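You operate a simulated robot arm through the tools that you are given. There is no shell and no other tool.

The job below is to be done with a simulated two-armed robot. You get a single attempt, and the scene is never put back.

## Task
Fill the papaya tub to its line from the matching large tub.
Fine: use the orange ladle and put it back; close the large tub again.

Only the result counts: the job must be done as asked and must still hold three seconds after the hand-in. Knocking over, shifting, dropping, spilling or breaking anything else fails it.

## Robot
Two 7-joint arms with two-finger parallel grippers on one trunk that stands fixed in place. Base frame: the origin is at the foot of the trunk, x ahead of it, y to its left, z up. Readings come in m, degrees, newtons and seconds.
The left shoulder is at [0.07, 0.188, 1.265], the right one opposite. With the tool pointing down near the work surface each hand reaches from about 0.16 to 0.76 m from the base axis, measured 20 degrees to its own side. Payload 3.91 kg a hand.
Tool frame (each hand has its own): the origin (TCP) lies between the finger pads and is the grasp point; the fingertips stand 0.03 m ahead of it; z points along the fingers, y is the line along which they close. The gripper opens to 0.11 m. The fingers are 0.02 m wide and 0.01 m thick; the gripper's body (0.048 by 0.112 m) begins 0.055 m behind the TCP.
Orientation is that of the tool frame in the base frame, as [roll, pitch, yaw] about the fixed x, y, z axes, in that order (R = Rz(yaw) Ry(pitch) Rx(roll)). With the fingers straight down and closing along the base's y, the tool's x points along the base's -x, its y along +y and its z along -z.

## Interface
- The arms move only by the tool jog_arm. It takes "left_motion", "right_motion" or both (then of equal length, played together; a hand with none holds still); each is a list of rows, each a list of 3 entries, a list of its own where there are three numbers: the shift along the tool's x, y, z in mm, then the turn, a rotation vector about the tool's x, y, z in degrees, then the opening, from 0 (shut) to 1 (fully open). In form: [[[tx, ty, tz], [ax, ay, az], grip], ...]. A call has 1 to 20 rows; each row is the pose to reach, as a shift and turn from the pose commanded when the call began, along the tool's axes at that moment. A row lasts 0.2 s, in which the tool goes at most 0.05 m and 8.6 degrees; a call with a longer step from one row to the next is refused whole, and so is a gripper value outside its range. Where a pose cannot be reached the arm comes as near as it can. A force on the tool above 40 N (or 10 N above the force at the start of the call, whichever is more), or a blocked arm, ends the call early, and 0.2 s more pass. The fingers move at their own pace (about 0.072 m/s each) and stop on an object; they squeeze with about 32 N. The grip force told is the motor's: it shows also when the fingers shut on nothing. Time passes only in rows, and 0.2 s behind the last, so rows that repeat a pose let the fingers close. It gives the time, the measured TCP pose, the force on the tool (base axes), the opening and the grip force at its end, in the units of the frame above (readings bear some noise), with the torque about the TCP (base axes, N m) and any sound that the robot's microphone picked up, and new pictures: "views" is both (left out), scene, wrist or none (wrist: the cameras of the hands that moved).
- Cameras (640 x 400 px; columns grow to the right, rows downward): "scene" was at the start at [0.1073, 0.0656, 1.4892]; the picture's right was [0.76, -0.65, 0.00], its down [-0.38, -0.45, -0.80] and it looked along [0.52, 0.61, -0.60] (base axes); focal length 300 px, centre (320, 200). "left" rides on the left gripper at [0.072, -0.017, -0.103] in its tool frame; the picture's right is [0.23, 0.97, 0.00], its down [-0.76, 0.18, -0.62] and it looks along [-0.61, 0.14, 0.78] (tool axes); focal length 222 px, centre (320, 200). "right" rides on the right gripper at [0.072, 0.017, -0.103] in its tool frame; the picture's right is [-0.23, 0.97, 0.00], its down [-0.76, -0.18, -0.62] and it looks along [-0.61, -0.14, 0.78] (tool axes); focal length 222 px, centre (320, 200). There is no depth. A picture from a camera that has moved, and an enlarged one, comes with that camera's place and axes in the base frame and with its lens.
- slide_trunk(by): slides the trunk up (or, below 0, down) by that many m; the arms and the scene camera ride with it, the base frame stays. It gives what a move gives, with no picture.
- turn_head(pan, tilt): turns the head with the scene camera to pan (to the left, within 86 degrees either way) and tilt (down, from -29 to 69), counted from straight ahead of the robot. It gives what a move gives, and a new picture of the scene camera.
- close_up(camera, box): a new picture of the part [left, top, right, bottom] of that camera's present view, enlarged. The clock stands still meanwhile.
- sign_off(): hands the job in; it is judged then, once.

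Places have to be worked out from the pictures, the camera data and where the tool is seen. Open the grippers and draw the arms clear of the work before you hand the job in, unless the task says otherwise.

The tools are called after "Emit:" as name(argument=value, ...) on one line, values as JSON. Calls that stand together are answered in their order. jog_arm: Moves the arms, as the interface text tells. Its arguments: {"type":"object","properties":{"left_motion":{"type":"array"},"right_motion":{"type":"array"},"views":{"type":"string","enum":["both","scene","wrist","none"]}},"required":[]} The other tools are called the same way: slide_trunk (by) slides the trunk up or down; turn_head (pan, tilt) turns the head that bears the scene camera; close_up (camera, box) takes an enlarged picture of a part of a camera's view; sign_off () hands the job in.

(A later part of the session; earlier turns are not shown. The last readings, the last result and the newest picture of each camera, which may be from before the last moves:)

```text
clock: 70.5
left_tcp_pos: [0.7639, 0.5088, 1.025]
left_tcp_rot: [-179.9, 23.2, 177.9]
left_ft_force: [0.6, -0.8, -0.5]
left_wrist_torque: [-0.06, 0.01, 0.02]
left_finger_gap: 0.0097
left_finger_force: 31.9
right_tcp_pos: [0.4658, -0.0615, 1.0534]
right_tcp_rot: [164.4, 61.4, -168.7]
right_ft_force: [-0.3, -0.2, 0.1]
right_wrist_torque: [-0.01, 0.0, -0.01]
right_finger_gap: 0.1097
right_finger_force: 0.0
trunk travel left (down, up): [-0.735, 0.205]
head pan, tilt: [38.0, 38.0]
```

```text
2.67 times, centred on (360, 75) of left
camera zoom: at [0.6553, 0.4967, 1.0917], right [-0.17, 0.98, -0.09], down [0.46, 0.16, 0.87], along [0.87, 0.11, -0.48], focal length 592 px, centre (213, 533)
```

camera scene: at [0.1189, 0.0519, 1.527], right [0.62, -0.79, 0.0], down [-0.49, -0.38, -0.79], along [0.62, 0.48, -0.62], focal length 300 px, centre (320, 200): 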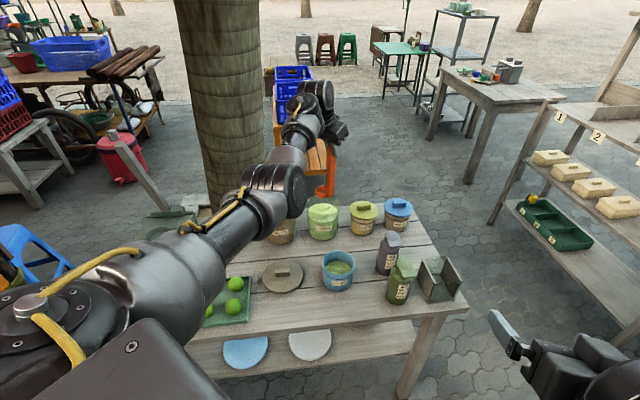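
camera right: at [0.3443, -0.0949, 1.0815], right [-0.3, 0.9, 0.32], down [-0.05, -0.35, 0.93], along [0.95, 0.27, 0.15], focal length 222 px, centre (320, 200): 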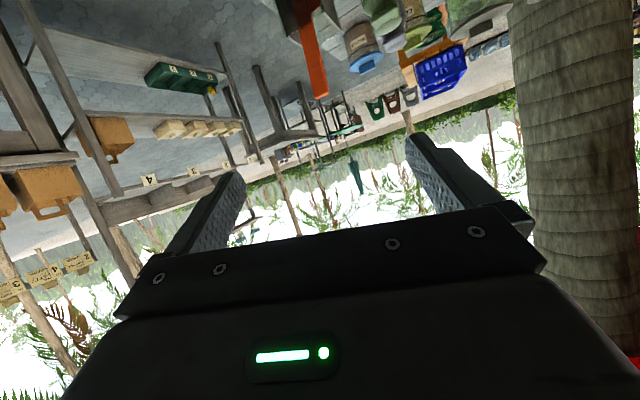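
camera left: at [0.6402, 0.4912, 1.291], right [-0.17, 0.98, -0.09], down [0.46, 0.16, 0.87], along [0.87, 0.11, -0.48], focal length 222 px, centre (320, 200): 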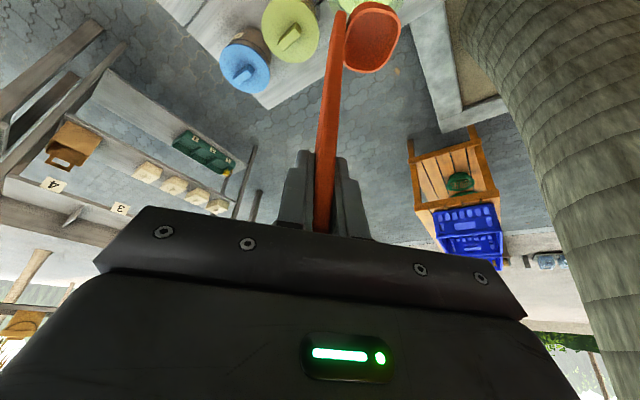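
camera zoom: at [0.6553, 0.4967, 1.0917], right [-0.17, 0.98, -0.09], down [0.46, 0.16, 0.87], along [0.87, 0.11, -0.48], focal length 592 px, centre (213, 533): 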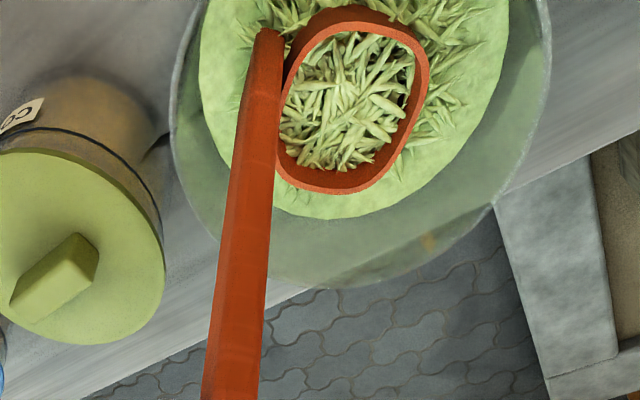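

The papaya is already showing inside the bowl. I'll lower another 30 mm so the rim goes under the surface, then raise to see what the bowl holds.

Emit:
slide_trunk(by=-0.03)

Emit:
close_up(camera="left", box=[240, 0, 480, 150])

Emit:
slide_trunk(by=0.12)

Emit:
close_up(camera="left", box=[240, 0, 480, 150])

Emit:
close_up(camera="scene", box=[260, 90, 400, 240])

```text
clock: 71.3
left_tcp_pos: [0.7629, 0.5083, 0.9951]
left_tcp_rot: [-179.9, 23.2, 177.8]
left_ft_force: [0.2, 0.2, -0.3]
left_wrist_torque: [-0.02, 0.0, 0.01]
left_finger_gap: 0.0095
left_finger_force: 31.6
right_tcp_pos: [0.465, -0.0613, 1.0238]
right_tcp_rot: [164.3, 61.4, -168.8]
right_ft_force: [0.4, 0.8, 0.7]
right_wrist_torque: [-0.02, 0.01, -0.02]
right_finger_gap: 0.1099
right_finger_force: 0.1
trunk travel left (down, up): [-0.705, 0.235]
head pan, tilt: [38.0, 38.0]
```

```text
2.67 times, centred on (360, 75) of left
camera zoom: at [0.655, 0.4966, 1.0619], right [-0.17, 0.98, -0.09], down [0.46, 0.16, 0.87], along [0.87, 0.11, -0.48], focal length 592 px, centre (213, 533)
```

zoom: 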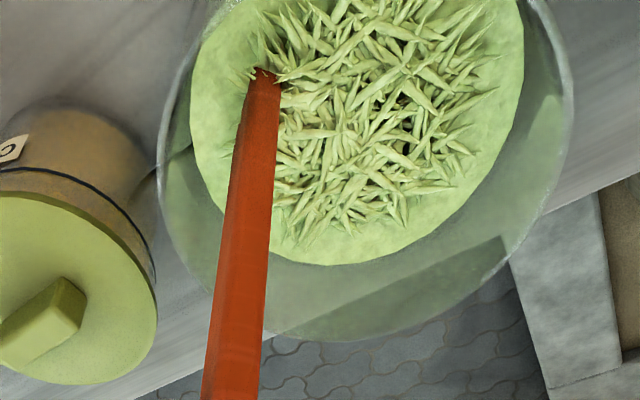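

```text
clock: 72.8
left_tcp_pos: [0.7644, 0.5102, 1.1158]
left_tcp_rot: [-179.9, 23.0, 177.8]
left_ft_force: [0.6, 0.3, -0.2]
left_wrist_torque: [0.02, 0.01, 0.02]
left_finger_gap: 0.0097
left_finger_force: 31.9
right_tcp_pos: [0.4665, -0.0626, 1.1436]
right_tcp_rot: [164.3, 61.3, -168.7]
right_ft_force: [-0.3, 0.1, -0.1]
right_wrist_torque: [0.01, 0.01, 0.02]
right_finger_gap: 0.1101
right_finger_force: 0.0
trunk travel left (down, up): [-0.825, 0.115]
head pan, tilt: [38.0, 38.0]
```

```text
2.67 times, centred on (360, 75) of left
camera zoom: at [0.6557, 0.4968, 1.1812], right [-0.17, 0.98, -0.09], down [0.46, 0.16, 0.87], along [0.87, 0.11, -0.48], focal length 592 px, centre (213, 533)
```

zoom: 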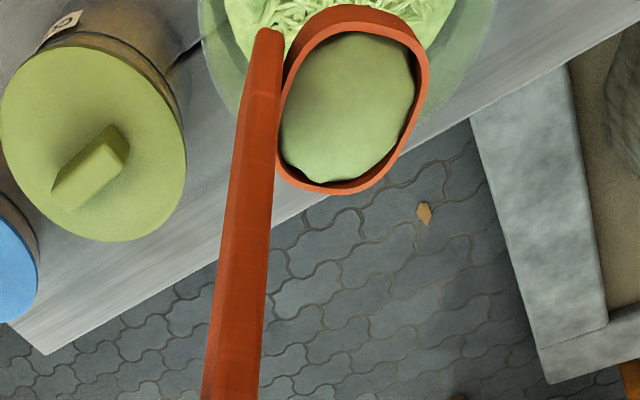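

```text
2.67 times, centred on (330, 165) of scene
camera zoom: at [0.1195, 0.0522, 1.5368], right [0.62, -0.79, 0.0], down [-0.49, -0.38, -0.79], along [0.62, 0.48, -0.62], focal length 801 px, centre (293, 293)
```

zoom: 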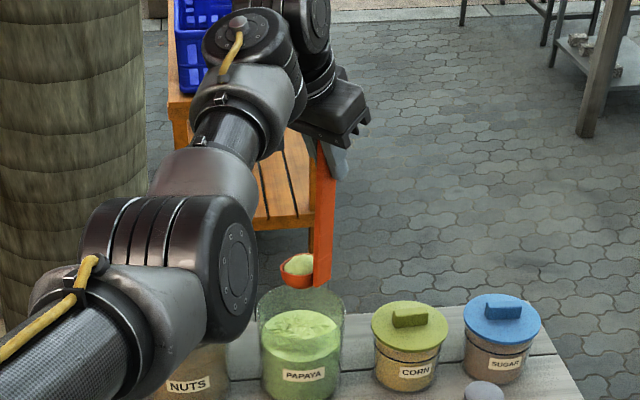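

The bowl came up with a good load of papaya. I'll raise the trunk 5 cm for wrist clearance, then carry the ladle over the blue tub while yawing 42°, so I can pour by rolling the bowl's far lip downward.

Emit:
slide_trunk(by=0.05)

Emit:
jog_arm(left_motion=[[[15, -22, 5], [-2.1, 0, -4.8], 0], [[29, -45, 11], [-4.1, 0, -9.7], 0], [[44, -67, 16], [-6.2, 0, -14.5], 0], [[58, -89, 21], [-8.3, 0, -19.3], 0], [[73, -111, 27], [-10.3, 0, -24.1], 0], [[88, -134, 32], [-12.4, 0, -29], 0], [[102, -156, 38], [-14.4, 0, -33.8], 0], [[117, -178, 43], [-16.5, 0, -38.6], 0]], views="both")

Emit:
close_up(camera="left", box=[240, 0, 480, 150])

```text
clock: 73.7
left_tcp_pos: [0.7632, 0.5086, 1.1646]
left_tcp_rot: [-179.9, 23.0, 177.9]
left_ft_force: [-0.3, -0.4, -0.8]
left_wrist_torque: [0.0, 0.0, 0.0]
left_finger_gap: 0.0096
left_finger_force: 31.8
right_tcp_pos: [0.4663, -0.0617, 1.1939]
right_tcp_rot: [164.5, 61.3, -168.7]
right_ft_force: [-0.7, 0.5, -0.1]
right_wrist_torque: [-0.02, -0.01, -0.01]
right_finger_gap: 0.1096
right_finger_force: 0.0
trunk travel left (down, up): [-0.875, 0.065]
head pan, tilt: [38.0, 38.0]
```

```text
clock: 75.5
left_tcp_pos: [0.6653, 0.3334, 1.0806]
left_tcp_rot: [-179.9, 23.0, -140.0]
left_ft_force: [1.0, -0.2, -0.6]
left_wrist_torque: [0.0, -0.04, -0.03]
left_finger_gap: 0.0094
left_finger_force: 31.4
right_tcp_pos: [0.4656, -0.0626, 1.1935]
right_tcp_rot: [164.3, 61.4, -168.7]
right_ft_force: [-0.2, 0.4, 0.8]
right_wrist_torque: [0.02, -0.01, -0.01]
right_finger_gap: 0.11
right_finger_force: 0.1
trunk travel left (down, up): [-0.875, 0.065]
head pan, tilt: [38.0, 38.0]
camera scene: at [0.1189, 0.0513, 1.587], right [0.62, -0.79, 0.0], down [-0.49, -0.38, -0.79], along [0.62, 0.49, -0.62], focal length 300 px, centre (320, 200)
camera left: at [0.5933, 0.2522, 1.1475], right [-0.79, 0.61, -0.09], down [0.24, 0.43, 0.87], along [0.57, 0.66, -0.48], focal length 222 px, centre (320, 200)
```

scene: 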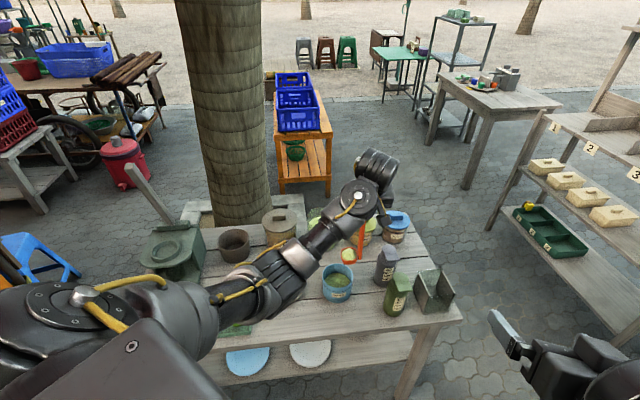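
left: 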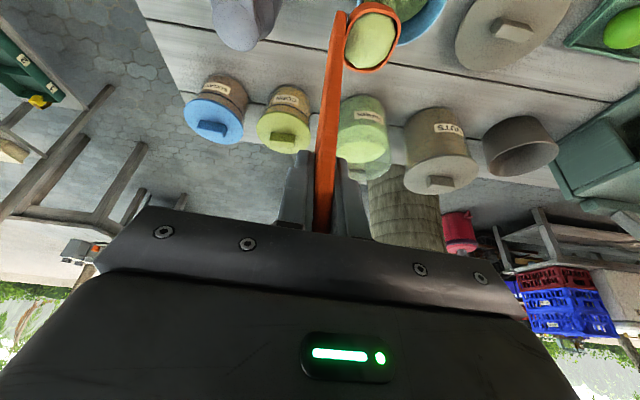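

```text
2.67 times, centred on (360, 75) of left
camera zoom: at [0.5933, 0.2522, 1.1475], right [-0.79, 0.61, -0.09], down [0.24, 0.43, 0.87], along [0.57, 0.66, -0.48], focal length 592 px, centre (213, 533)
```

zoom: 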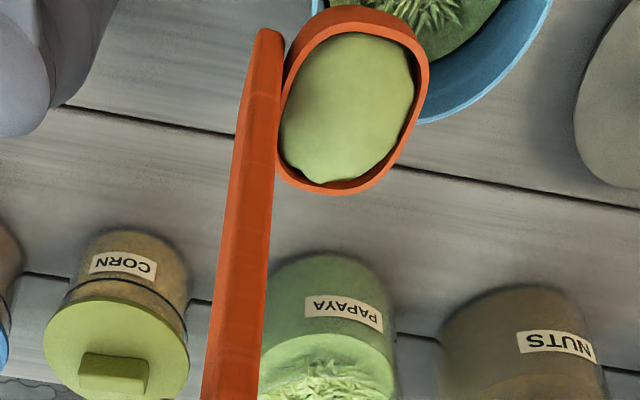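

The load is steady. Before pouring, I'll re-measure the blue tub's position from the current cameras.

Emit:
close_up(camera="scene", box=[300, 210, 400, 310])

Emit:
close_up(camera="left", box=[330, 0, 480, 80])

```text
4.00 times, centred on (350, 260) of scene
camera zoom: at [0.1189, 0.0513, 1.587], right [0.62, -0.79, 0.0], down [-0.49, -0.38, -0.79], along [0.62, 0.49, -0.62], focal length 1202 px, centre (200, -40)
```

zoom: 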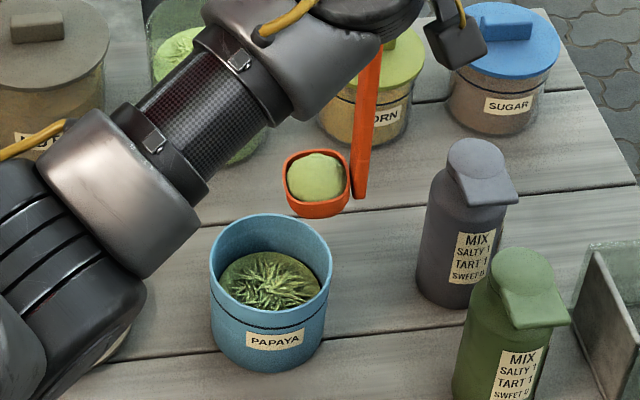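

```text
4.27 times, centred on (405, 40) of left
camera zoom: at [0.5933, 0.2522, 1.1475], right [-0.79, 0.61, -0.09], down [0.24, 0.43, 0.87], along [0.57, 0.66, -0.48], focal length 948 px, centre (-43, 883)
```

zoom: 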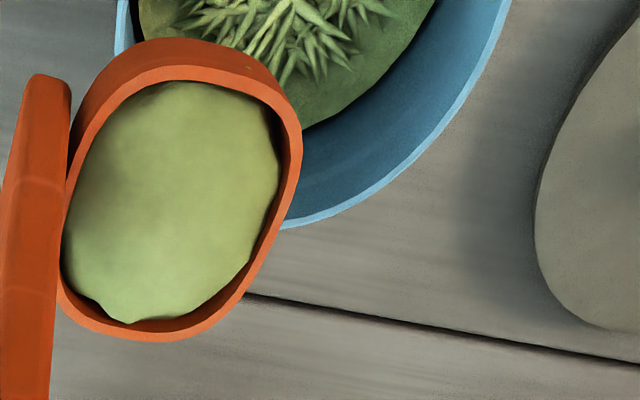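

By combining both cameras I place the blue tub's rim centre at ≈(0.613, 0.372, 0.838) in the arm's frame. I'll lower into the pre-pour position, with the far lip over the tub centre and ~3.5 cm above the rim.

Emit:
jog_arm(left_motion=[[[8, 1, 13], [0, 0, 0], 0], [[16, 1, 26], [0, 0, 0], 0], [[24.5, 2, 39], [0, 0, 0], 0]], views="wrist")

Emit:
close_up(camera="scene", box=[300, 210, 400, 310])

```text
clock: 76.3
left_tcp_pos: [0.6588, 0.3319, 1.0352]
left_tcp_rot: [-180.0, 23.0, -140.2]
left_ft_force: [0.3, -0.2, -1.1]
left_wrist_torque: [-0.03, -0.03, 0.01]
left_finger_gap: 0.0096
left_finger_force: 32.3
right_tcp_pos: [0.4659, -0.0614, 1.1937]
right_tcp_rot: [164.4, 61.6, -168.8]
right_ft_force: [-1.1, 0.0, -0.1]
right_wrist_torque: [-0.01, 0.01, 0.02]
right_finger_gap: 0.11
right_finger_force: 0.0
trunk travel left (down, up): [-0.875, 0.065]
head pan, tilt: [38.0, 38.0]
camera left: at [0.5861, 0.2517, 1.101], right [-0.78, 0.61, -0.09], down [0.24, 0.43, 0.87], along [0.57, 0.66, -0.48], focal length 222 px, centre (320, 200)
```

left: 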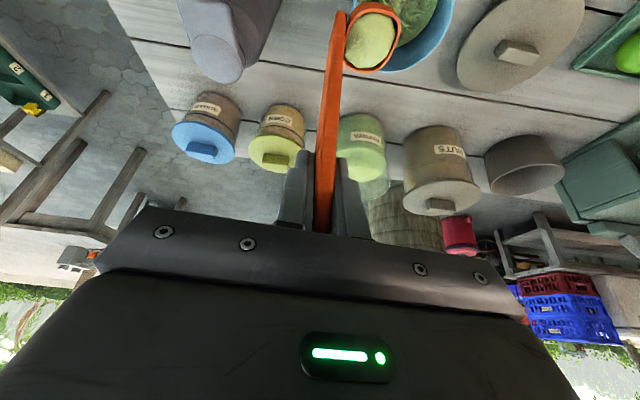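

```text
4.00 times, centred on (350, 260) of scene
camera zoom: at [0.1191, 0.0522, 1.587], right [0.62, -0.79, 0.0], down [-0.49, -0.38, -0.79], along [0.62, 0.48, -0.62], focal length 1202 px, centre (200, -40)
```

zoom: 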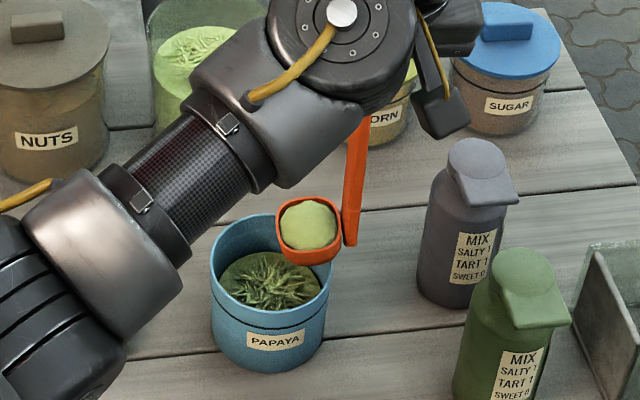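

The far lip sits above the tub's middle. I'll begin the pour, rolling to 56° while moving the hand so the lip stays over the centre.

Emit:
jog_arm(left_motion=[[[-2.7, 23.1, -6.4], [7.4, 0, -3.1], 0], [[-4.1, 47, -9.7], [14.7, 0, -6.3], 0], [[-4.2, 71.2, -9.9], [22.1, 0, -9.4], 0], [[-3, 95.1, -7.1], [29.5, 0, -12.5], 0], [[-0.5, 118.4, -1.2], [36.8, 0, -15.6], 0], [[3.2, 140.6, 7.6], [44.2, 0, -18.8], 0], [[8.1, 161.2, 19.1], [51.5, 0, -21.9], 0]], views="both")

Emit:
close_up(camera="scene", box=[270, 190, 410, 310])

```text
clock: 77.9
left_tcp_pos: [0.5574, 0.4571, 1.0114]
left_tcp_rot: [-121.7, 12.5, -120.7]
left_ft_force: [-0.4, 0.0, -0.4]
left_wrist_torque: [0.01, 0.02, -0.06]
left_finger_gap: 0.0094
left_finger_force: 31.9
right_tcp_pos: [0.4646, -0.0597, 1.1934]
right_tcp_rot: [164.5, 61.3, -168.6]
right_ft_force: [-0.6, 0.3, -0.2]
right_wrist_torque: [-0.02, -0.01, -0.01]
right_finger_gap: 0.11
right_finger_force: 0.1
trunk travel left (down, up): [-0.875, 0.065]
head pan, tilt: [38.0, 38.0]
camera scene: at [0.1191, 0.0541, 1.5868], right [0.62, -0.79, 0.0], down [-0.49, -0.38, -0.79], along [0.62, 0.48, -0.62], focal length 300 px, centre (320, 200)
camera left: at [0.4446, 0.4243, 1.0626], right [-0.46, 0.23, -0.86], down [-0.17, 0.93, 0.34], along [0.87, 0.3, -0.39], focal length 222 px, centre (320, 200)
```

scene: 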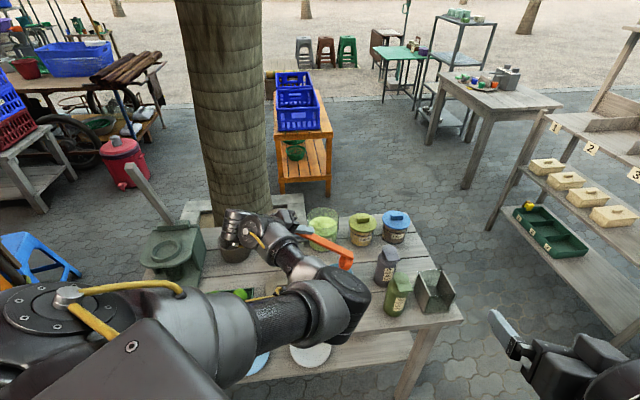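
left: 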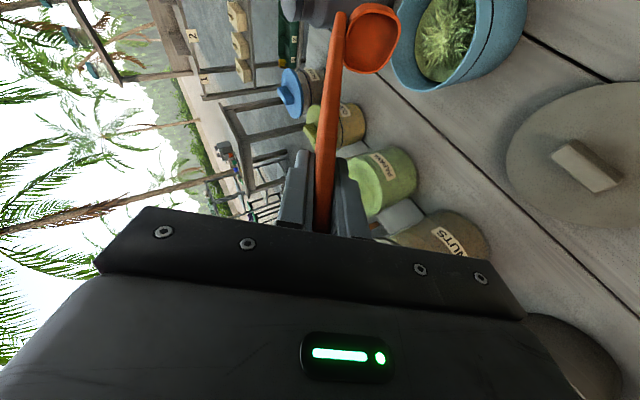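

```text
3.33 times, centred on (340, 250) of scene
camera zoom: at [0.1191, 0.0541, 1.5868], right [0.62, -0.79, 0.0], down [-0.49, -0.38, -0.79], along [0.62, 0.48, -0.62], focal length 1001 px, centre (253, 33)
```

zoom: 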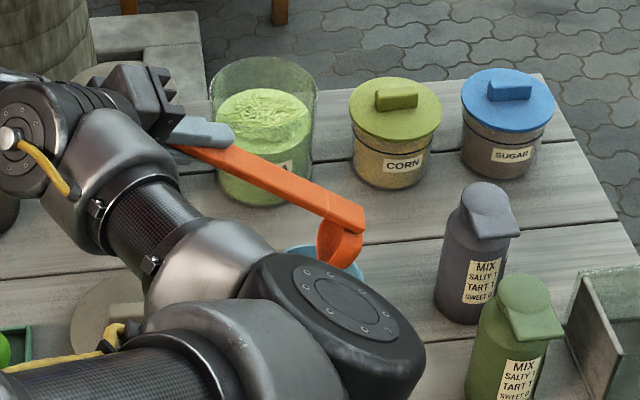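

The bowl already looks empty at 56°. I'll zoom to check that the papaya went into the tub and nothing spilled.

Emit:
close_up(camera="left", box=[310, 0, 550, 130])

Emit:
close_up(camera="left", box=[320, 0, 480, 90])

```text
2.67 times, centred on (430, 65) of left
camera zoom: at [0.4446, 0.4243, 1.0626], right [-0.46, 0.23, -0.86], down [-0.17, 0.93, 0.34], along [0.87, 0.3, -0.39], focal length 592 px, centre (27, 560)
```

zoom: 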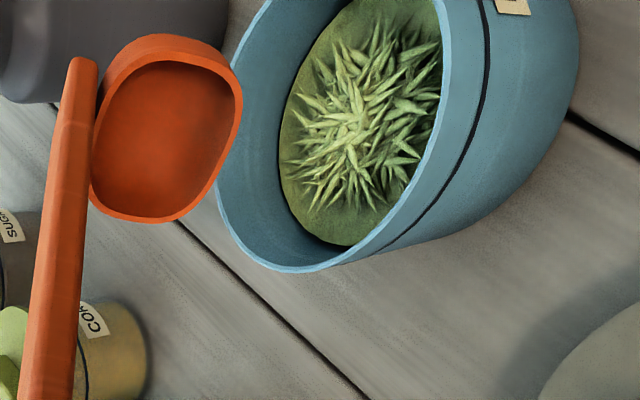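

```text
4.00 times, centred on (400, 45) of left
camera zoom: at [0.4446, 0.4243, 1.0626], right [-0.46, 0.23, -0.86], down [-0.17, 0.93, 0.34], along [0.87, 0.3, -0.39], focal length 888 px, centre (0, 820)
```

zoom: 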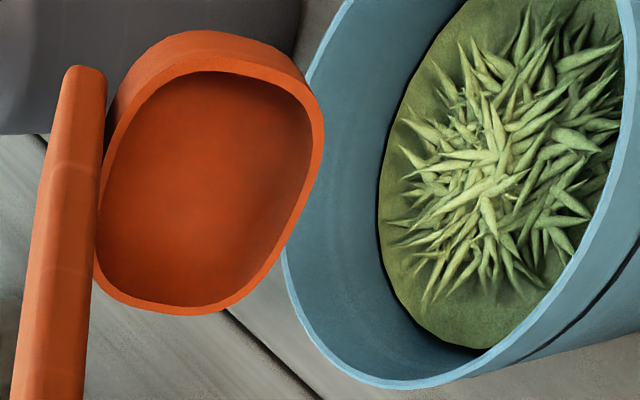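

It's empty, with no spill visible. I'll reverse the same motion to bring the ladle upright over the tub.

Emit:
jog_arm(left_motion=[[[3.9, -21.9, 9.3], [-7.4, 0, 3.1], 0], [[9, -42.3, 21.3], [-14.7, 0, 6.3], 0], [[15.2, -60.6, 35.8], [-22.1, 0, 9.4], 0], [[22.2, -76.5, 52.4], [-29.5, 0, 12.5], 0], [[30.2, -89.8, 71], [-36.8, 0, 15.6], 0], [[38.7, -100.2, 91.1], [-44.2, 0, 18.8], 0], [[47.7, -107.4, 112.3], [-51.5, 0, 21.9], 0]], views="both")

Emit:
close_up(camera="scene", box=[310, 255, 370, 310])

Emit:
close_up(camera="scene", box=[260, 200, 420, 320])

```text
clock: 79.5
left_tcp_pos: [0.6603, 0.3287, 1.0346]
left_tcp_rot: [179.8, 22.9, -140.2]
left_ft_force: [1.1, 0.1, -0.2]
left_wrist_torque: [-0.01, 0.01, -0.01]
left_finger_gap: 0.0094
left_finger_force: 32.3
right_tcp_pos: [0.4666, -0.0628, 1.1928]
right_tcp_rot: [164.3, 61.3, -168.9]
right_ft_force: [-0.2, 0.0, 0.4]
right_wrist_torque: [0.02, 0.02, 0.03]
right_finger_gap: 0.1098
right_finger_force: 0.1
trunk travel left (down, up): [-0.875, 0.065]
head pan, tilt: [38.0, 38.0]
camera scene: at [0.1204, 0.0505, 1.5868], right [0.62, -0.79, 0.0], down [-0.49, -0.38, -0.79], along [0.62, 0.49, -0.62], focal length 300 px, centre (320, 200)
camera left: at [0.5891, 0.2484, 1.1006], right [-0.79, 0.61, -0.09], down [0.24, 0.43, 0.87], along [0.57, 0.66, -0.48], focal length 222 px, centre (320, 200)
```

scene: 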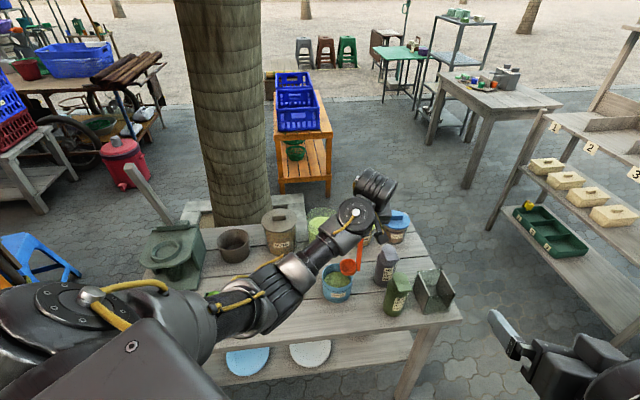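
left: 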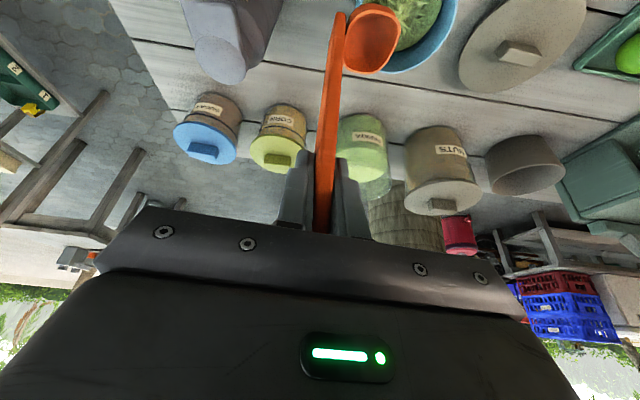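

```text
7.27 times, centred on (340, 282) of scene
camera zoom: at [0.1204, 0.0505, 1.5868], right [0.62, -0.79, 0.0], down [-0.49, -0.38, -0.79], along [0.62, 0.49, -0.62], focal length 2185 px, centre (174, -400)
```

zoom: 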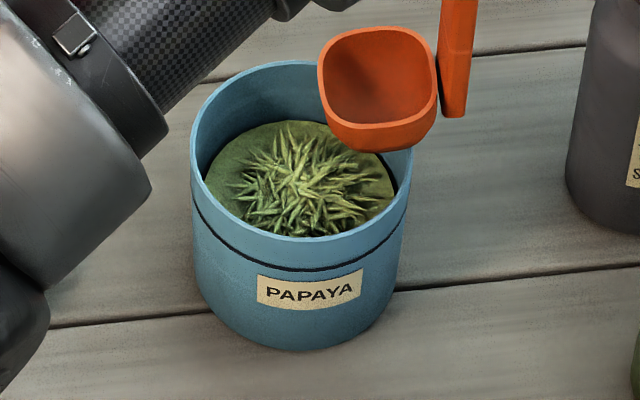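

```text
3.33 times, centred on (340, 260) of scene
camera zoom: at [0.1204, 0.0505, 1.5868], right [0.62, -0.79, 0.0], down [-0.49, -0.38, -0.79], along [0.62, 0.49, -0.62], focal length 1001 px, centre (253, 0)
```

zoom: 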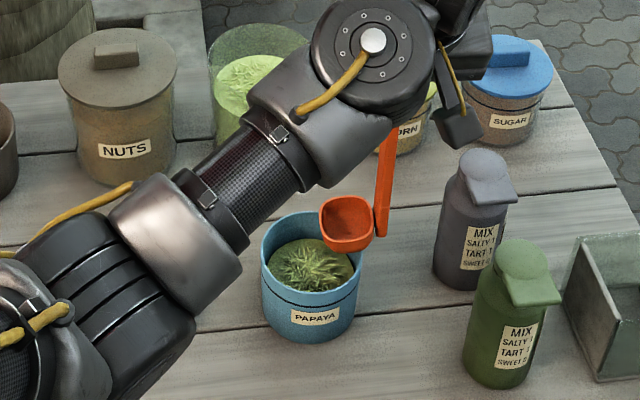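

The level rose: the contents' edge is now ≈38 mm below the rim (it was ≈45 mm), and the line is ≈21 mm below the rim. So roughly two more scoops are needed. I'll go back to the large tub for the next one.

Emit:
jog_arm(left_motion=[[[-29, 9, -6], [2, 0, 4.8], 0], [[-57, 18, -11], [4.1, 0, 9.7], 0], [[-86, 27, -17], [6.1, 0, 14.5], 0], [[-115, 36, -22], [8.2, 0, 19.3], 0], [[-144, 45, -28], [10.2, 0, 24.1], 0], [[-172, 54, -33], [12.2, 0, 29], 0], [[-201, 63, -39], [14.3, 0, 33.8], 0], [[-230, 72, -44], [16.3, 0, 38.6], 0]], views="wrist")

Emit:
close_up(camera="left", box=[240, 0, 480, 150])

Emit:
close_up(camera="scene", box=[310, 255, 370, 310])

```text
clock: 81.3
left_tcp_pos: [0.7605, 0.5121, 1.1655]
left_tcp_rot: [180.0, 22.9, 177.9]
left_ft_force: [0.0, -0.4, -0.8]
left_wrist_torque: [0.01, -0.04, -0.01]
left_finger_gap: 0.0094
left_finger_force: 32.1
right_tcp_pos: [0.4662, -0.0607, 1.1933]
right_tcp_rot: [164.5, 61.4, -168.8]
right_ft_force: [-0.7, 0.1, 0.2]
right_wrist_torque: [0.0, -0.02, -0.01]
right_finger_gap: 0.1103
right_finger_force: 0.0
trunk travel left (down, up): [-0.875, 0.065]
head pan, tilt: [38.0, 38.0]
camera left: at [0.6533, 0.4995, 1.2314], right [-0.17, 0.98, -0.09], down [0.46, 0.16, 0.87], along [0.87, 0.11, -0.48], focal length 222 px, centre (320, 200)
```

left: 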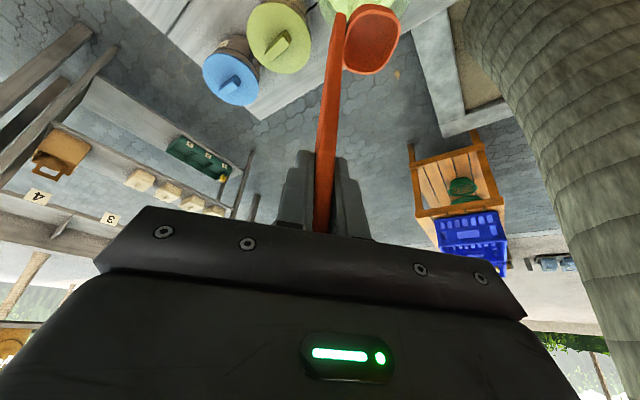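

```text
2.67 times, centred on (360, 75) of left
camera zoom: at [0.6533, 0.4995, 1.2314], right [-0.17, 0.98, -0.09], down [0.46, 0.16, 0.87], along [0.87, 0.11, -0.48], focal length 592 px, centre (213, 533)
```

zoom: 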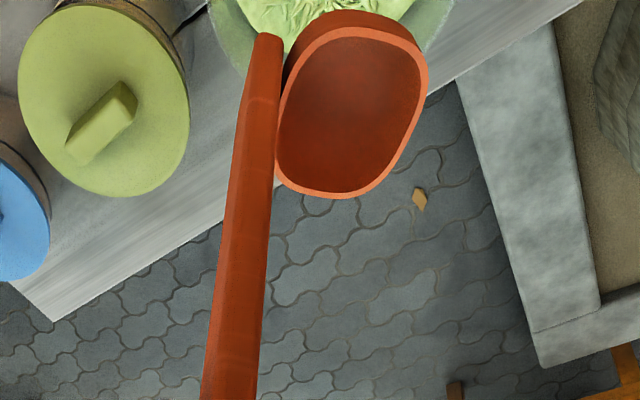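

```text
7.27 times, centred on (340, 282) of scene
camera zoom: at [0.1189, 0.053, 1.5868], right [0.62, -0.79, 0.0], down [-0.49, -0.38, -0.79], along [0.62, 0.48, -0.62], focal length 2185 px, centre (174, -400)
```

zoom: 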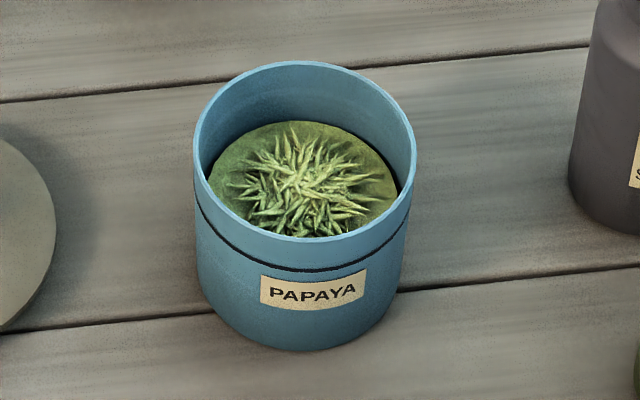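

The blue tub view is clear. I'll trim the position by a few mm and lower into the large tub with the trunk (175 mm, slightly deeper than last time), then raise.

Emit:
jog_arm(left_motion=[[[-3, -4, 1], [0, 0, 0], 0]], views="none")

Emit:
slide_trunk(by=-0.13)

Emit:
close_up(camera="left", box=[240, 0, 480, 150])

Emit:
slide_trunk(by=-0.045)

Emit:
close_up(camera="left", box=[240, 0, 480, 150])

Emit:
slide_trunk(by=0.175)

Emit:
close_up(camera="left", box=[240, 0, 480, 150])

```text
clock: 81.7
left_tcp_pos: [0.765, 0.5059, 1.1661]
left_tcp_rot: [180.0, 23.0, 177.8]
left_ft_force: [-0.5, 1.0, -0.7]
left_wrist_torque: [-0.02, -0.01, 0.02]
left_finger_gap: 0.0095
left_finger_force: 32.2
right_tcp_pos: [0.466, -0.0617, 1.1932]
right_tcp_rot: [164.4, 61.3, -168.8]
right_ft_force: [0.5, 0.0, -0.6]
right_wrist_torque: [0.0, -0.02, 0.02]
right_finger_gap: 0.1099
right_finger_force: 0.1
trunk travel left (down, up): [-0.875, 0.065]
head pan, tilt: [38.0, 38.0]
```

```text
clock: 83.3
left_tcp_pos: [0.7645, 0.5063, 1.0349]
left_tcp_rot: [-180.0, 23.0, 178.0]
left_ft_force: [0.6, -0.1, 0.4]
left_wrist_torque: [0.0, 0.0, 0.01]
left_finger_gap: 0.0095
left_finger_force: 31.8
right_tcp_pos: [0.466, -0.0626, 1.0641]
right_tcp_rot: [164.4, 61.4, -168.7]
right_ft_force: [0.7, 0.1, 0.8]
right_wrist_torque: [-0.02, -0.02, 0.0]
right_finger_gap: 0.1104
right_finger_force: 0.0
trunk travel left (down, up): [-0.745, 0.195]
head pan, tilt: [38.0, 38.0]
```

```text
2.67 times, centred on (360, 75) of left
camera zoom: at [0.6562, 0.4939, 1.1023], right [-0.17, 0.98, -0.09], down [0.46, 0.16, 0.87], along [0.87, 0.11, -0.48], focal length 592 px, centre (213, 533)
```

zoom: 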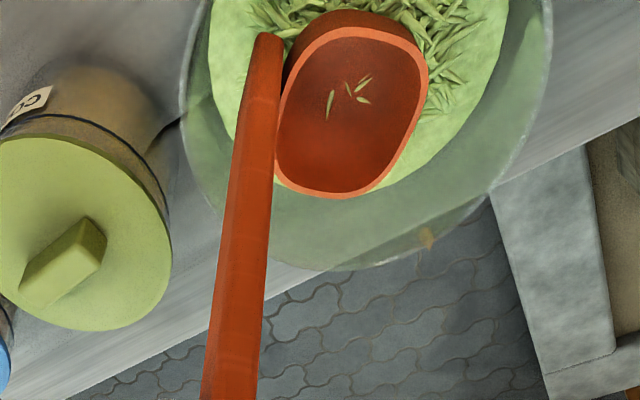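

```text
clock: 84.1
left_tcp_pos: [0.7647, 0.5076, 0.9902]
left_tcp_rot: [179.9, 23.0, 177.9]
left_ft_force: [-0.4, -0.3, 0.4]
left_wrist_torque: [0.0, -0.02, 0.01]
left_finger_gap: 0.0094
left_finger_force: 32.1
right_tcp_pos: [0.4655, -0.0619, 1.0193]
right_tcp_rot: [164.4, 61.4, -168.7]
right_ft_force: [1.0, -0.9, -0.3]
right_wrist_torque: [0.0, -0.01, -0.05]
right_finger_gap: 0.1099
right_finger_force: 0.0
trunk travel left (down, up): [-0.7, 0.24]
head pan, tilt: [38.0, 38.0]
```

```text
2.67 times, centred on (360, 75) of left
camera zoom: at [0.656, 0.4939, 1.0574], right [-0.17, 0.98, -0.09], down [0.46, 0.16, 0.87], along [0.87, 0.11, -0.48], focal length 592 px, centre (213, 533)
```

zoom: 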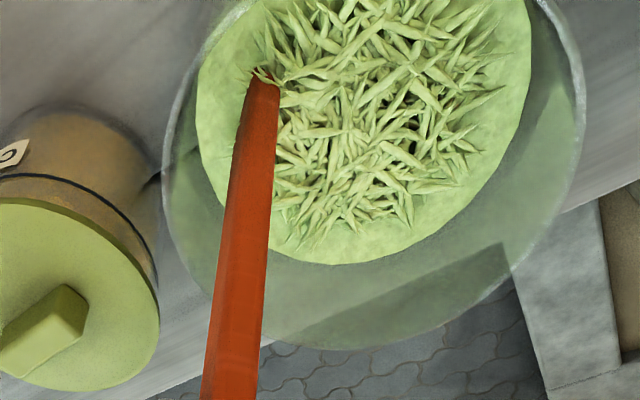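

```text
clock: 86.1
left_tcp_pos: [0.7634, 0.5061, 1.1653]
left_tcp_rot: [179.9, 23.0, 177.8]
left_ft_force: [-0.6, -0.7, -1.0]
left_wrist_torque: [-0.02, 0.0, 0.0]
left_finger_gap: 0.0094
left_finger_force: 32.4
right_tcp_pos: [0.4657, -0.0617, 1.1935]
right_tcp_rot: [164.4, 61.3, -168.7]
right_ft_force: [-0.4, 0.3, 0.5]
right_wrist_torque: [-0.04, 0.03, -0.01]
right_finger_gap: 0.11
right_finger_force: 0.0
trunk travel left (down, up): [-0.875, 0.065]
head pan, tilt: [38.0, 38.0]
```

```text
2.67 times, centred on (360, 75) of left
camera zoom: at [0.6565, 0.4941, 1.2319], right [-0.17, 0.98, -0.09], down [0.46, 0.16, 0.87], along [0.87, 0.11, -0.48], focal length 592 px, centre (213, 533)
```

zoom: 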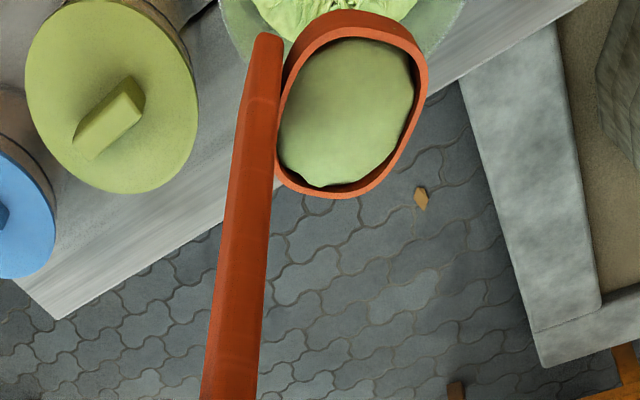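

The second scoop is loaded. I'll carry it over the blue tub and into the same pre-pour position.

Emit:
jog_arm(left_motion=[[[15, -22, 5], [-2.1, 0, -4.8], 0], [[29, -44, 11], [-4.1, 0, -9.7], 0], [[44, -66, 16], [-6.2, 0, -14.5], 0], [[58, -88, 21], [-8.2, 0, -19.4], 0], [[73, -110, 26], [-10.3, 0, -24.2], 0], [[88, -132, 32], [-12.3, 0, -29.1], 0], [[102, -154, 37], [-14.4, 0, -34], 0], [[117, -176, 42], [-16.4, 0, -38.8], 0], [[125, -177, 55], [-16.4, 0, -38.8], 0], [[133, -178, 68], [-16.4, 0, -38.8], 0], [[141, -178, 81], [-16.4, 0, -38.8], 0]], views="wrist")

Emit:
close_up(camera="scene", box=[300, 210, 400, 310])

```text
clock: 88.5
left_tcp_pos: [0.6601, 0.3334, 1.0353]
left_tcp_rot: [179.9, 23.0, -140.0]
left_ft_force: [-0.6, -0.3, -0.4]
left_wrist_torque: [-0.02, -0.02, -0.02]
left_finger_gap: 0.0097
left_finger_force: 31.5
right_tcp_pos: [0.4657, -0.0621, 1.1941]
right_tcp_rot: [164.4, 61.3, -168.7]
right_ft_force: [-0.2, -0.9, 0.2]
right_wrist_torque: [0.0, 0.0, -0.01]
right_finger_gap: 0.1101
right_finger_force: 0.0
trunk travel left (down, up): [-0.875, 0.065]
head pan, tilt: [38.0, 38.0]
camera left: at [0.5876, 0.2517, 1.1016], right [-0.79, 0.61, -0.09], down [0.24, 0.43, 0.87], along [0.57, 0.66, -0.48], focal length 222 px, centre (320, 200)
```

left: 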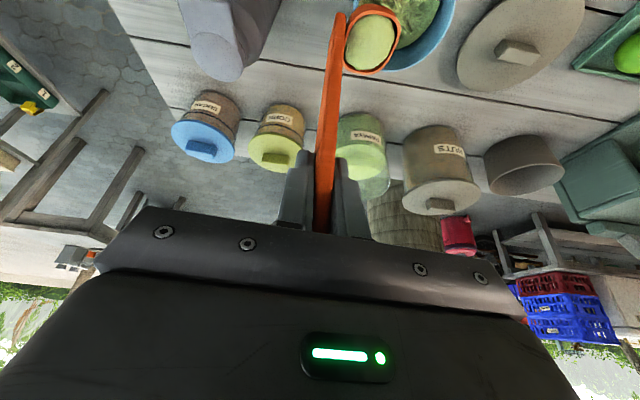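

```text
4.00 times, centred on (350, 260) of scene
camera zoom: at [0.119, 0.0518, 1.587], right [0.62, -0.79, 0.0], down [-0.49, -0.38, -0.79], along [0.62, 0.49, -0.62], focal length 1202 px, centre (200, -40)
```

zoom: 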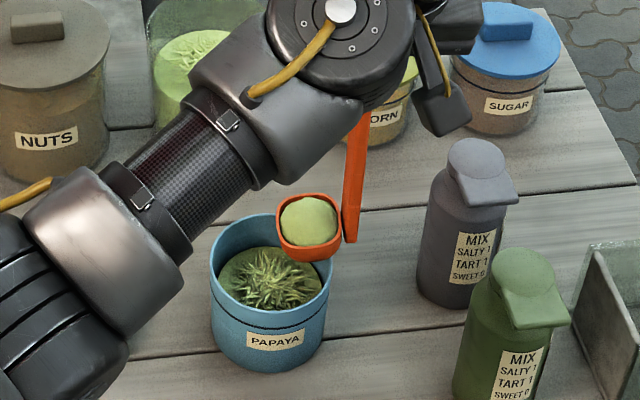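

Same geometry as before, so I'll repeat the pour roll to 56°.

Emit:
jog_arm(left_motion=[[[-2.7, 23.1, -6.4], [7.4, 0, -3.1], 0], [[-4.1, 47, -9.7], [14.7, 0, -6.3], 0], [[-4.2, 71.2, -9.9], [22.1, 0, -9.4], 0], [[-3, 95.1, -7.1], [29.5, 0, -12.5], 0], [[-0.5, 118.4, -1.2], [36.8, 0, -15.6], 0], [[3.2, 140.6, 7.6], [44.2, 0, -18.8], 0], [[8.1, 161.2, 19.1], [51.5, 0, -21.9], 0]], views="wrist")

Emit:
close_up(camera="left", box=[310, 0, 550, 130])

```text
clock: 90.1
left_tcp_pos: [0.5562, 0.4568, 1.0149]
left_tcp_rot: [-121.7, 12.5, -120.6]
left_ft_force: [0.8, 0.3, -1.1]
left_wrist_torque: [-0.01, 0.05, 0.03]
left_finger_gap: 0.0096
left_finger_force: 31.8
right_tcp_pos: [0.4658, -0.0596, 1.1934]
right_tcp_rot: [164.6, 61.3, -168.6]
right_ft_force: [0.4, 0.7, 0.7]
right_wrist_torque: [-0.05, 0.01, 0.0]
right_finger_gap: 0.1101
right_finger_force: 0.2
trunk travel left (down, up): [-0.875, 0.065]
head pan, tilt: [38.0, 38.0]
camera left: at [0.4449, 0.424, 1.0653], right [-0.46, 0.22, -0.86], down [-0.18, 0.92, 0.34], along [0.87, 0.31, -0.39], focal length 222 px, centre (320, 200)
```

left: 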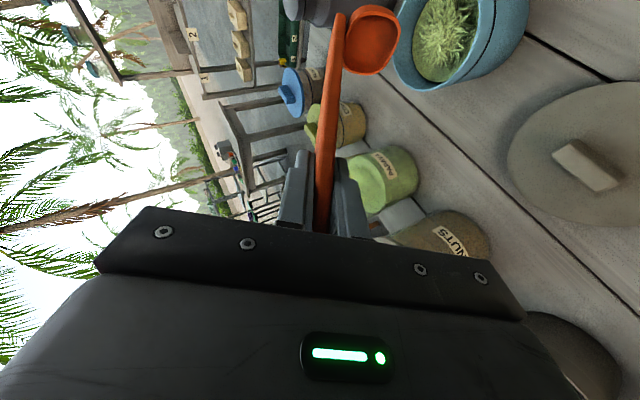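

```text
2.67 times, centred on (430, 65) of left
camera zoom: at [0.4449, 0.424, 1.0653], right [-0.46, 0.22, -0.86], down [-0.18, 0.92, 0.34], along [0.87, 0.31, -0.39], focal length 592 px, centre (27, 560)
```

zoom: 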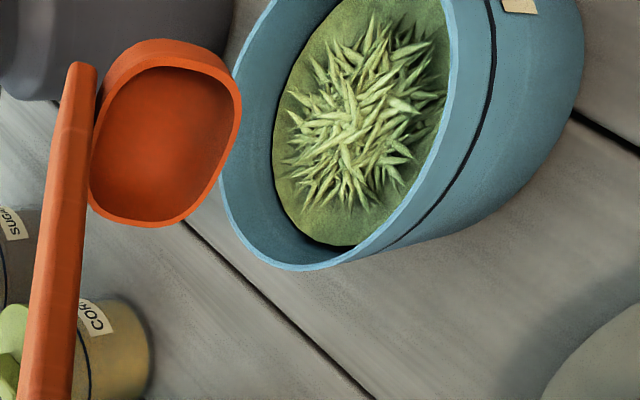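

The second load is in the tub and the bowl is empty. I'll return upright.

Emit:
jog_arm(left_motion=[[[3.9, -21.9, 9.3], [-7.4, 0, 3.1], 0], [[9, -42.3, 21.3], [-14.7, 0, 6.3], 0], [[15.2, -60.6, 35.8], [-22.1, 0, 9.4], 0], [[22.2, -76.5, 52.4], [-29.5, 0, 12.5], 0], [[30.2, -89.8, 71], [-36.8, 0, 15.6], 0], [[38.7, -100.2, 91.1], [-44.2, 0, 18.8], 0], [[47.7, -107.4, 112.3], [-51.5, 0, 21.9], 0]], views="none")

Emit:
jog_arm(left_motion=[[[-29, 9, -6], [2, 0, 4.8], 0], [[-57, 18, -11], [4.1, 0, 9.7], 0], [[-86, 27, -17], [6.1, 0, 14.5], 0], [[-115, 36, -22], [8.2, 0, 19.3], 0], [[-144, 45, -28], [10.2, 0, 24.1], 0], [[-172, 52, -33], [12.2, 0, 29], 0], [[-201, 60, -39], [14.3, 0, 33.8], 0], [[-230, 68, -44], [16.3, 0, 38.6], 0]], views="none")

Emit:
close_up(camera="scene", box=[310, 255, 370, 310])

Emit:
close_up(camera="scene", box=[250, 190, 450, 330])

```text
clock: 91.7
left_tcp_pos: [0.6597, 0.3309, 1.0333]
left_tcp_rot: [179.9, 23.1, -139.9]
left_ft_force: [0.0, 0.0, -0.6]
left_wrist_torque: [0.0, 0.0, 0.02]
left_finger_gap: 0.0097
left_finger_force: 32.0
right_tcp_pos: [0.4683, -0.0628, 1.1936]
right_tcp_rot: [164.3, 61.4, -168.8]
right_ft_force: [-0.4, -0.9, -0.9]
right_wrist_torque: [0.0, 0.01, 0.02]
right_finger_gap: 0.1099
right_finger_force: 0.1
trunk travel left (down, up): [-0.875, 0.065]
head pan, tilt: [38.0, 38.0]
```

```text
clock: 93.5
left_tcp_pos: [0.7652, 0.51, 1.1677]
left_tcp_rot: [-180.0, 23.0, 177.9]
left_ft_force: [0.1, -0.3, -1.6]
left_wrist_torque: [0.0, 0.0, 0.01]
left_finger_gap: 0.0094
left_finger_force: 32.2
right_tcp_pos: [0.4656, -0.061, 1.1941]
right_tcp_rot: [164.5, 61.4, -168.6]
right_ft_force: [0.5, -0.1, -0.2]
right_wrist_torque: [0.01, -0.03, 0.0]
right_finger_gap: 0.1101
right_finger_force: 0.0
trunk travel left (down, up): [-0.875, 0.065]
head pan, tilt: [38.0, 38.0]
```

```text
7.27 times, centred on (340, 282) of scene
camera zoom: at [0.1189, 0.0532, 1.5868], right [0.62, -0.79, 0.0], down [-0.49, -0.38, -0.79], along [0.62, 0.48, -0.62], focal length 2185 px, centre (174, -400)
```

zoom: 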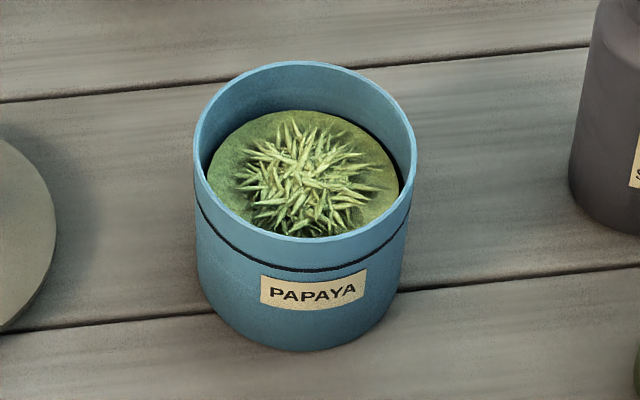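

```text
2.86 times, centred on (350, 260) of scene
camera zoom: at [0.1189, 0.0532, 1.5868], right [0.62, -0.79, 0.0], down [-0.49, -0.38, -0.79], along [0.62, 0.48, -0.62], focal length 858 px, centre (234, 29)
```

zoom: 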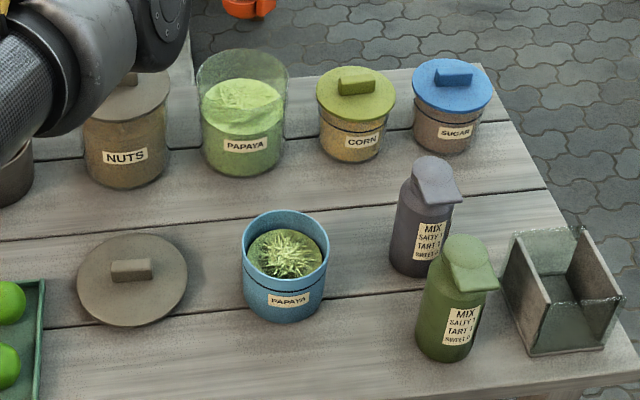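

The level is now ≈31.5 mm below the rim, against the line at ≈20 mm, and each full scoop adds ≈7.5 mm. I'll take a third scoop (trunk down 180 mm, then back up).

Emit:
slide_trunk(by=-0.135)

Emit:
close_up(camera="left", box=[240, 0, 480, 150])

Emit:
slide_trunk(by=-0.045)

Emit:
close_up(camera="left", box=[240, 0, 480, 150])

Emit:
slide_trunk(by=0.18)

Emit:
close_up(camera="left", box=[240, 0, 480, 150])

```text
clock: 95.1
left_tcp_pos: [0.7646, 0.5089, 1.0324]
left_tcp_rot: [179.9, 23.0, 178.2]
left_ft_force: [0.4, 0.1, 0.0]
left_wrist_torque: [-0.02, -0.01, -0.01]
left_finger_gap: 0.0096
left_finger_force: 32.0
right_tcp_pos: [0.4668, -0.0619, 1.0594]
right_tcp_rot: [164.4, 61.3, -168.6]
right_ft_force: [-0.3, -0.3, -0.1]
right_wrist_torque: [0.02, 0.02, 0.04]
right_finger_gap: 0.1099
right_finger_force: 0.1
trunk travel left (down, up): [-0.74, 0.2]
head pan, tilt: [38.0, 38.0]
```

```text
2.67 times, centred on (360, 75) of left
camera zoom: at [0.6574, 0.4965, 1.0992], right [-0.18, 0.98, -0.09], down [0.46, 0.16, 0.87], along [0.87, 0.11, -0.48], focal length 592 px, centre (213, 533)
```

zoom: 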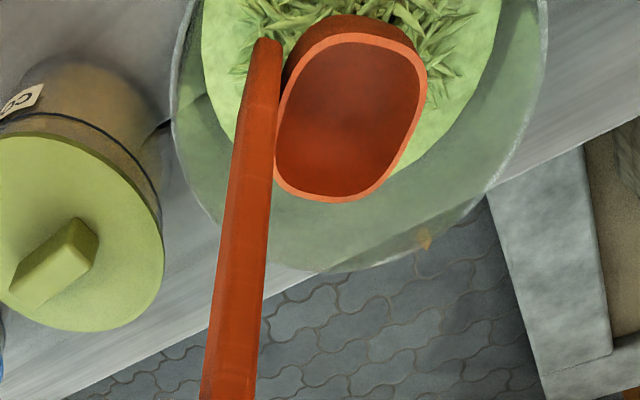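

```text
clock: 96.0
left_tcp_pos: [0.7642, 0.5092, 0.9874]
left_tcp_rot: [179.9, 23.0, 178.2]
left_ft_force: [-0.3, 0.0, -0.6]
left_wrist_torque: [-0.02, 0.0, 0.01]
left_finger_gap: 0.0094
left_finger_force: 31.7
right_tcp_pos: [0.4652, -0.0617, 1.0136]
right_tcp_rot: [164.5, 61.3, -168.7]
right_ft_force: [0.4, 0.5, 0.8]
right_wrist_torque: [0.01, -0.02, 0.0]
right_finger_gap: 0.1098
right_finger_force: 0.1
trunk travel left (down, up): [-0.695, 0.245]
head pan, tilt: [38.0, 38.0]
```

```text
2.67 times, centred on (360, 75) of left
camera zoom: at [0.6572, 0.4964, 1.0543], right [-0.18, 0.98, -0.09], down [0.46, 0.16, 0.87], along [0.87, 0.11, -0.48], focal length 592 px, centre (213, 533)
```

zoom: 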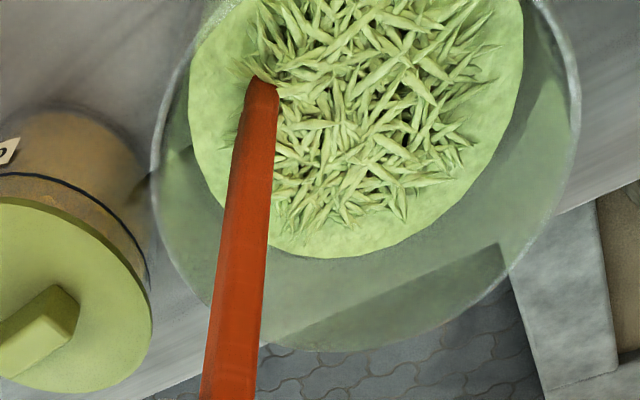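

```text
clock: 98.0
left_tcp_pos: [0.7664, 0.5099, 1.167]
left_tcp_rot: [179.9, 23.0, 178.2]
left_ft_force: [-0.4, -0.2, -0.7]
left_wrist_torque: [0.01, 0.0, 0.03]
left_finger_gap: 0.0097
left_finger_force: 32.1
right_tcp_pos: [0.4675, -0.0615, 1.1939]
right_tcp_rot: [164.5, 61.3, -168.7]
right_ft_force: [0.4, 0.1, 0.8]
right_wrist_torque: [0.0, 0.01, 0.0]
right_finger_gap: 0.1103
right_finger_force: 0.1
trunk travel left (down, up): [-0.875, 0.065]
head pan, tilt: [38.0, 38.0]
```

```text
2.67 times, centred on (360, 75) of left
camera zoom: at [0.6577, 0.4966, 1.2337], right [-0.18, 0.98, -0.09], down [0.46, 0.16, 0.87], along [0.87, 0.11, -0.48], focal length 592 px, centre (213, 533)
```

zoom: 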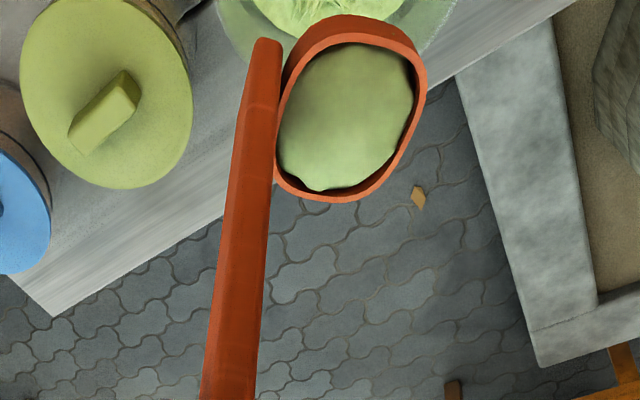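

The third scoop is loaded. Over to the blue tub again.

Emit:
jog_arm(left_motion=[[[15, -22, 5], [-2, 0, -4.8], 0], [[30, -45, 11], [-4.1, 0, -9.6], 0], [[46, -67, 16], [-6.1, 0, -14.4], 0], [[61, -90, 21], [-8.2, 0, -19.2], 0], [[76, -112, 26], [-10.2, 0, -24.1], 0], [[91, -135, 32], [-12.2, 0, -28.9], 0], [[107, -157, 37], [-14.3, 0, -33.7], 0], [[122, -180, 42], [-16.3, 0, -38.5], 0], [[130, -180, 55], [-16.3, 0, -38.5], 0], [[137, -181, 68], [-16.3, 0, -38.5], 0], [[145, -181, 82], [-16.3, 0, -38.5], 0]], views="none")

Emit:
close_up(camera="scene", box=[300, 210, 400, 310])

```text
clock: 100.4
left_tcp_pos: [0.6578, 0.3328, 1.0342]
left_tcp_rot: [-179.9, 23.0, -140.1]
left_ft_force: [0.3, 0.1, -1.1]
left_wrist_torque: [-0.03, 0.0, -0.01]
left_finger_gap: 0.0095
left_finger_force: 32.0
right_tcp_pos: [0.4655, -0.0617, 1.1942]
right_tcp_rot: [164.5, 61.4, -168.7]
right_ft_force: [0.0, 0.3, -0.6]
right_wrist_torque: [0.0, 0.02, 0.02]
right_finger_gap: 0.1101
right_finger_force: 0.1
trunk travel left (down, up): [-0.875, 0.065]
head pan, tilt: [38.0, 38.0]
```

```text
4.00 times, centred on (350, 260) of scene
camera zoom: at [0.119, 0.0517, 1.587], right [0.62, -0.79, 0.0], down [-0.49, -0.38, -0.79], along [0.62, 0.49, -0.62], focal length 1202 px, centre (200, -40)
```

zoom: 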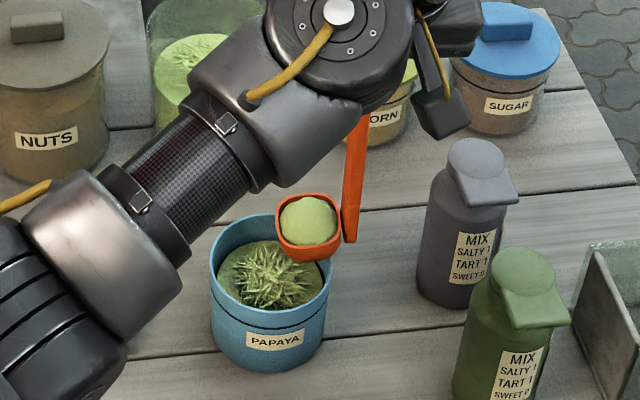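

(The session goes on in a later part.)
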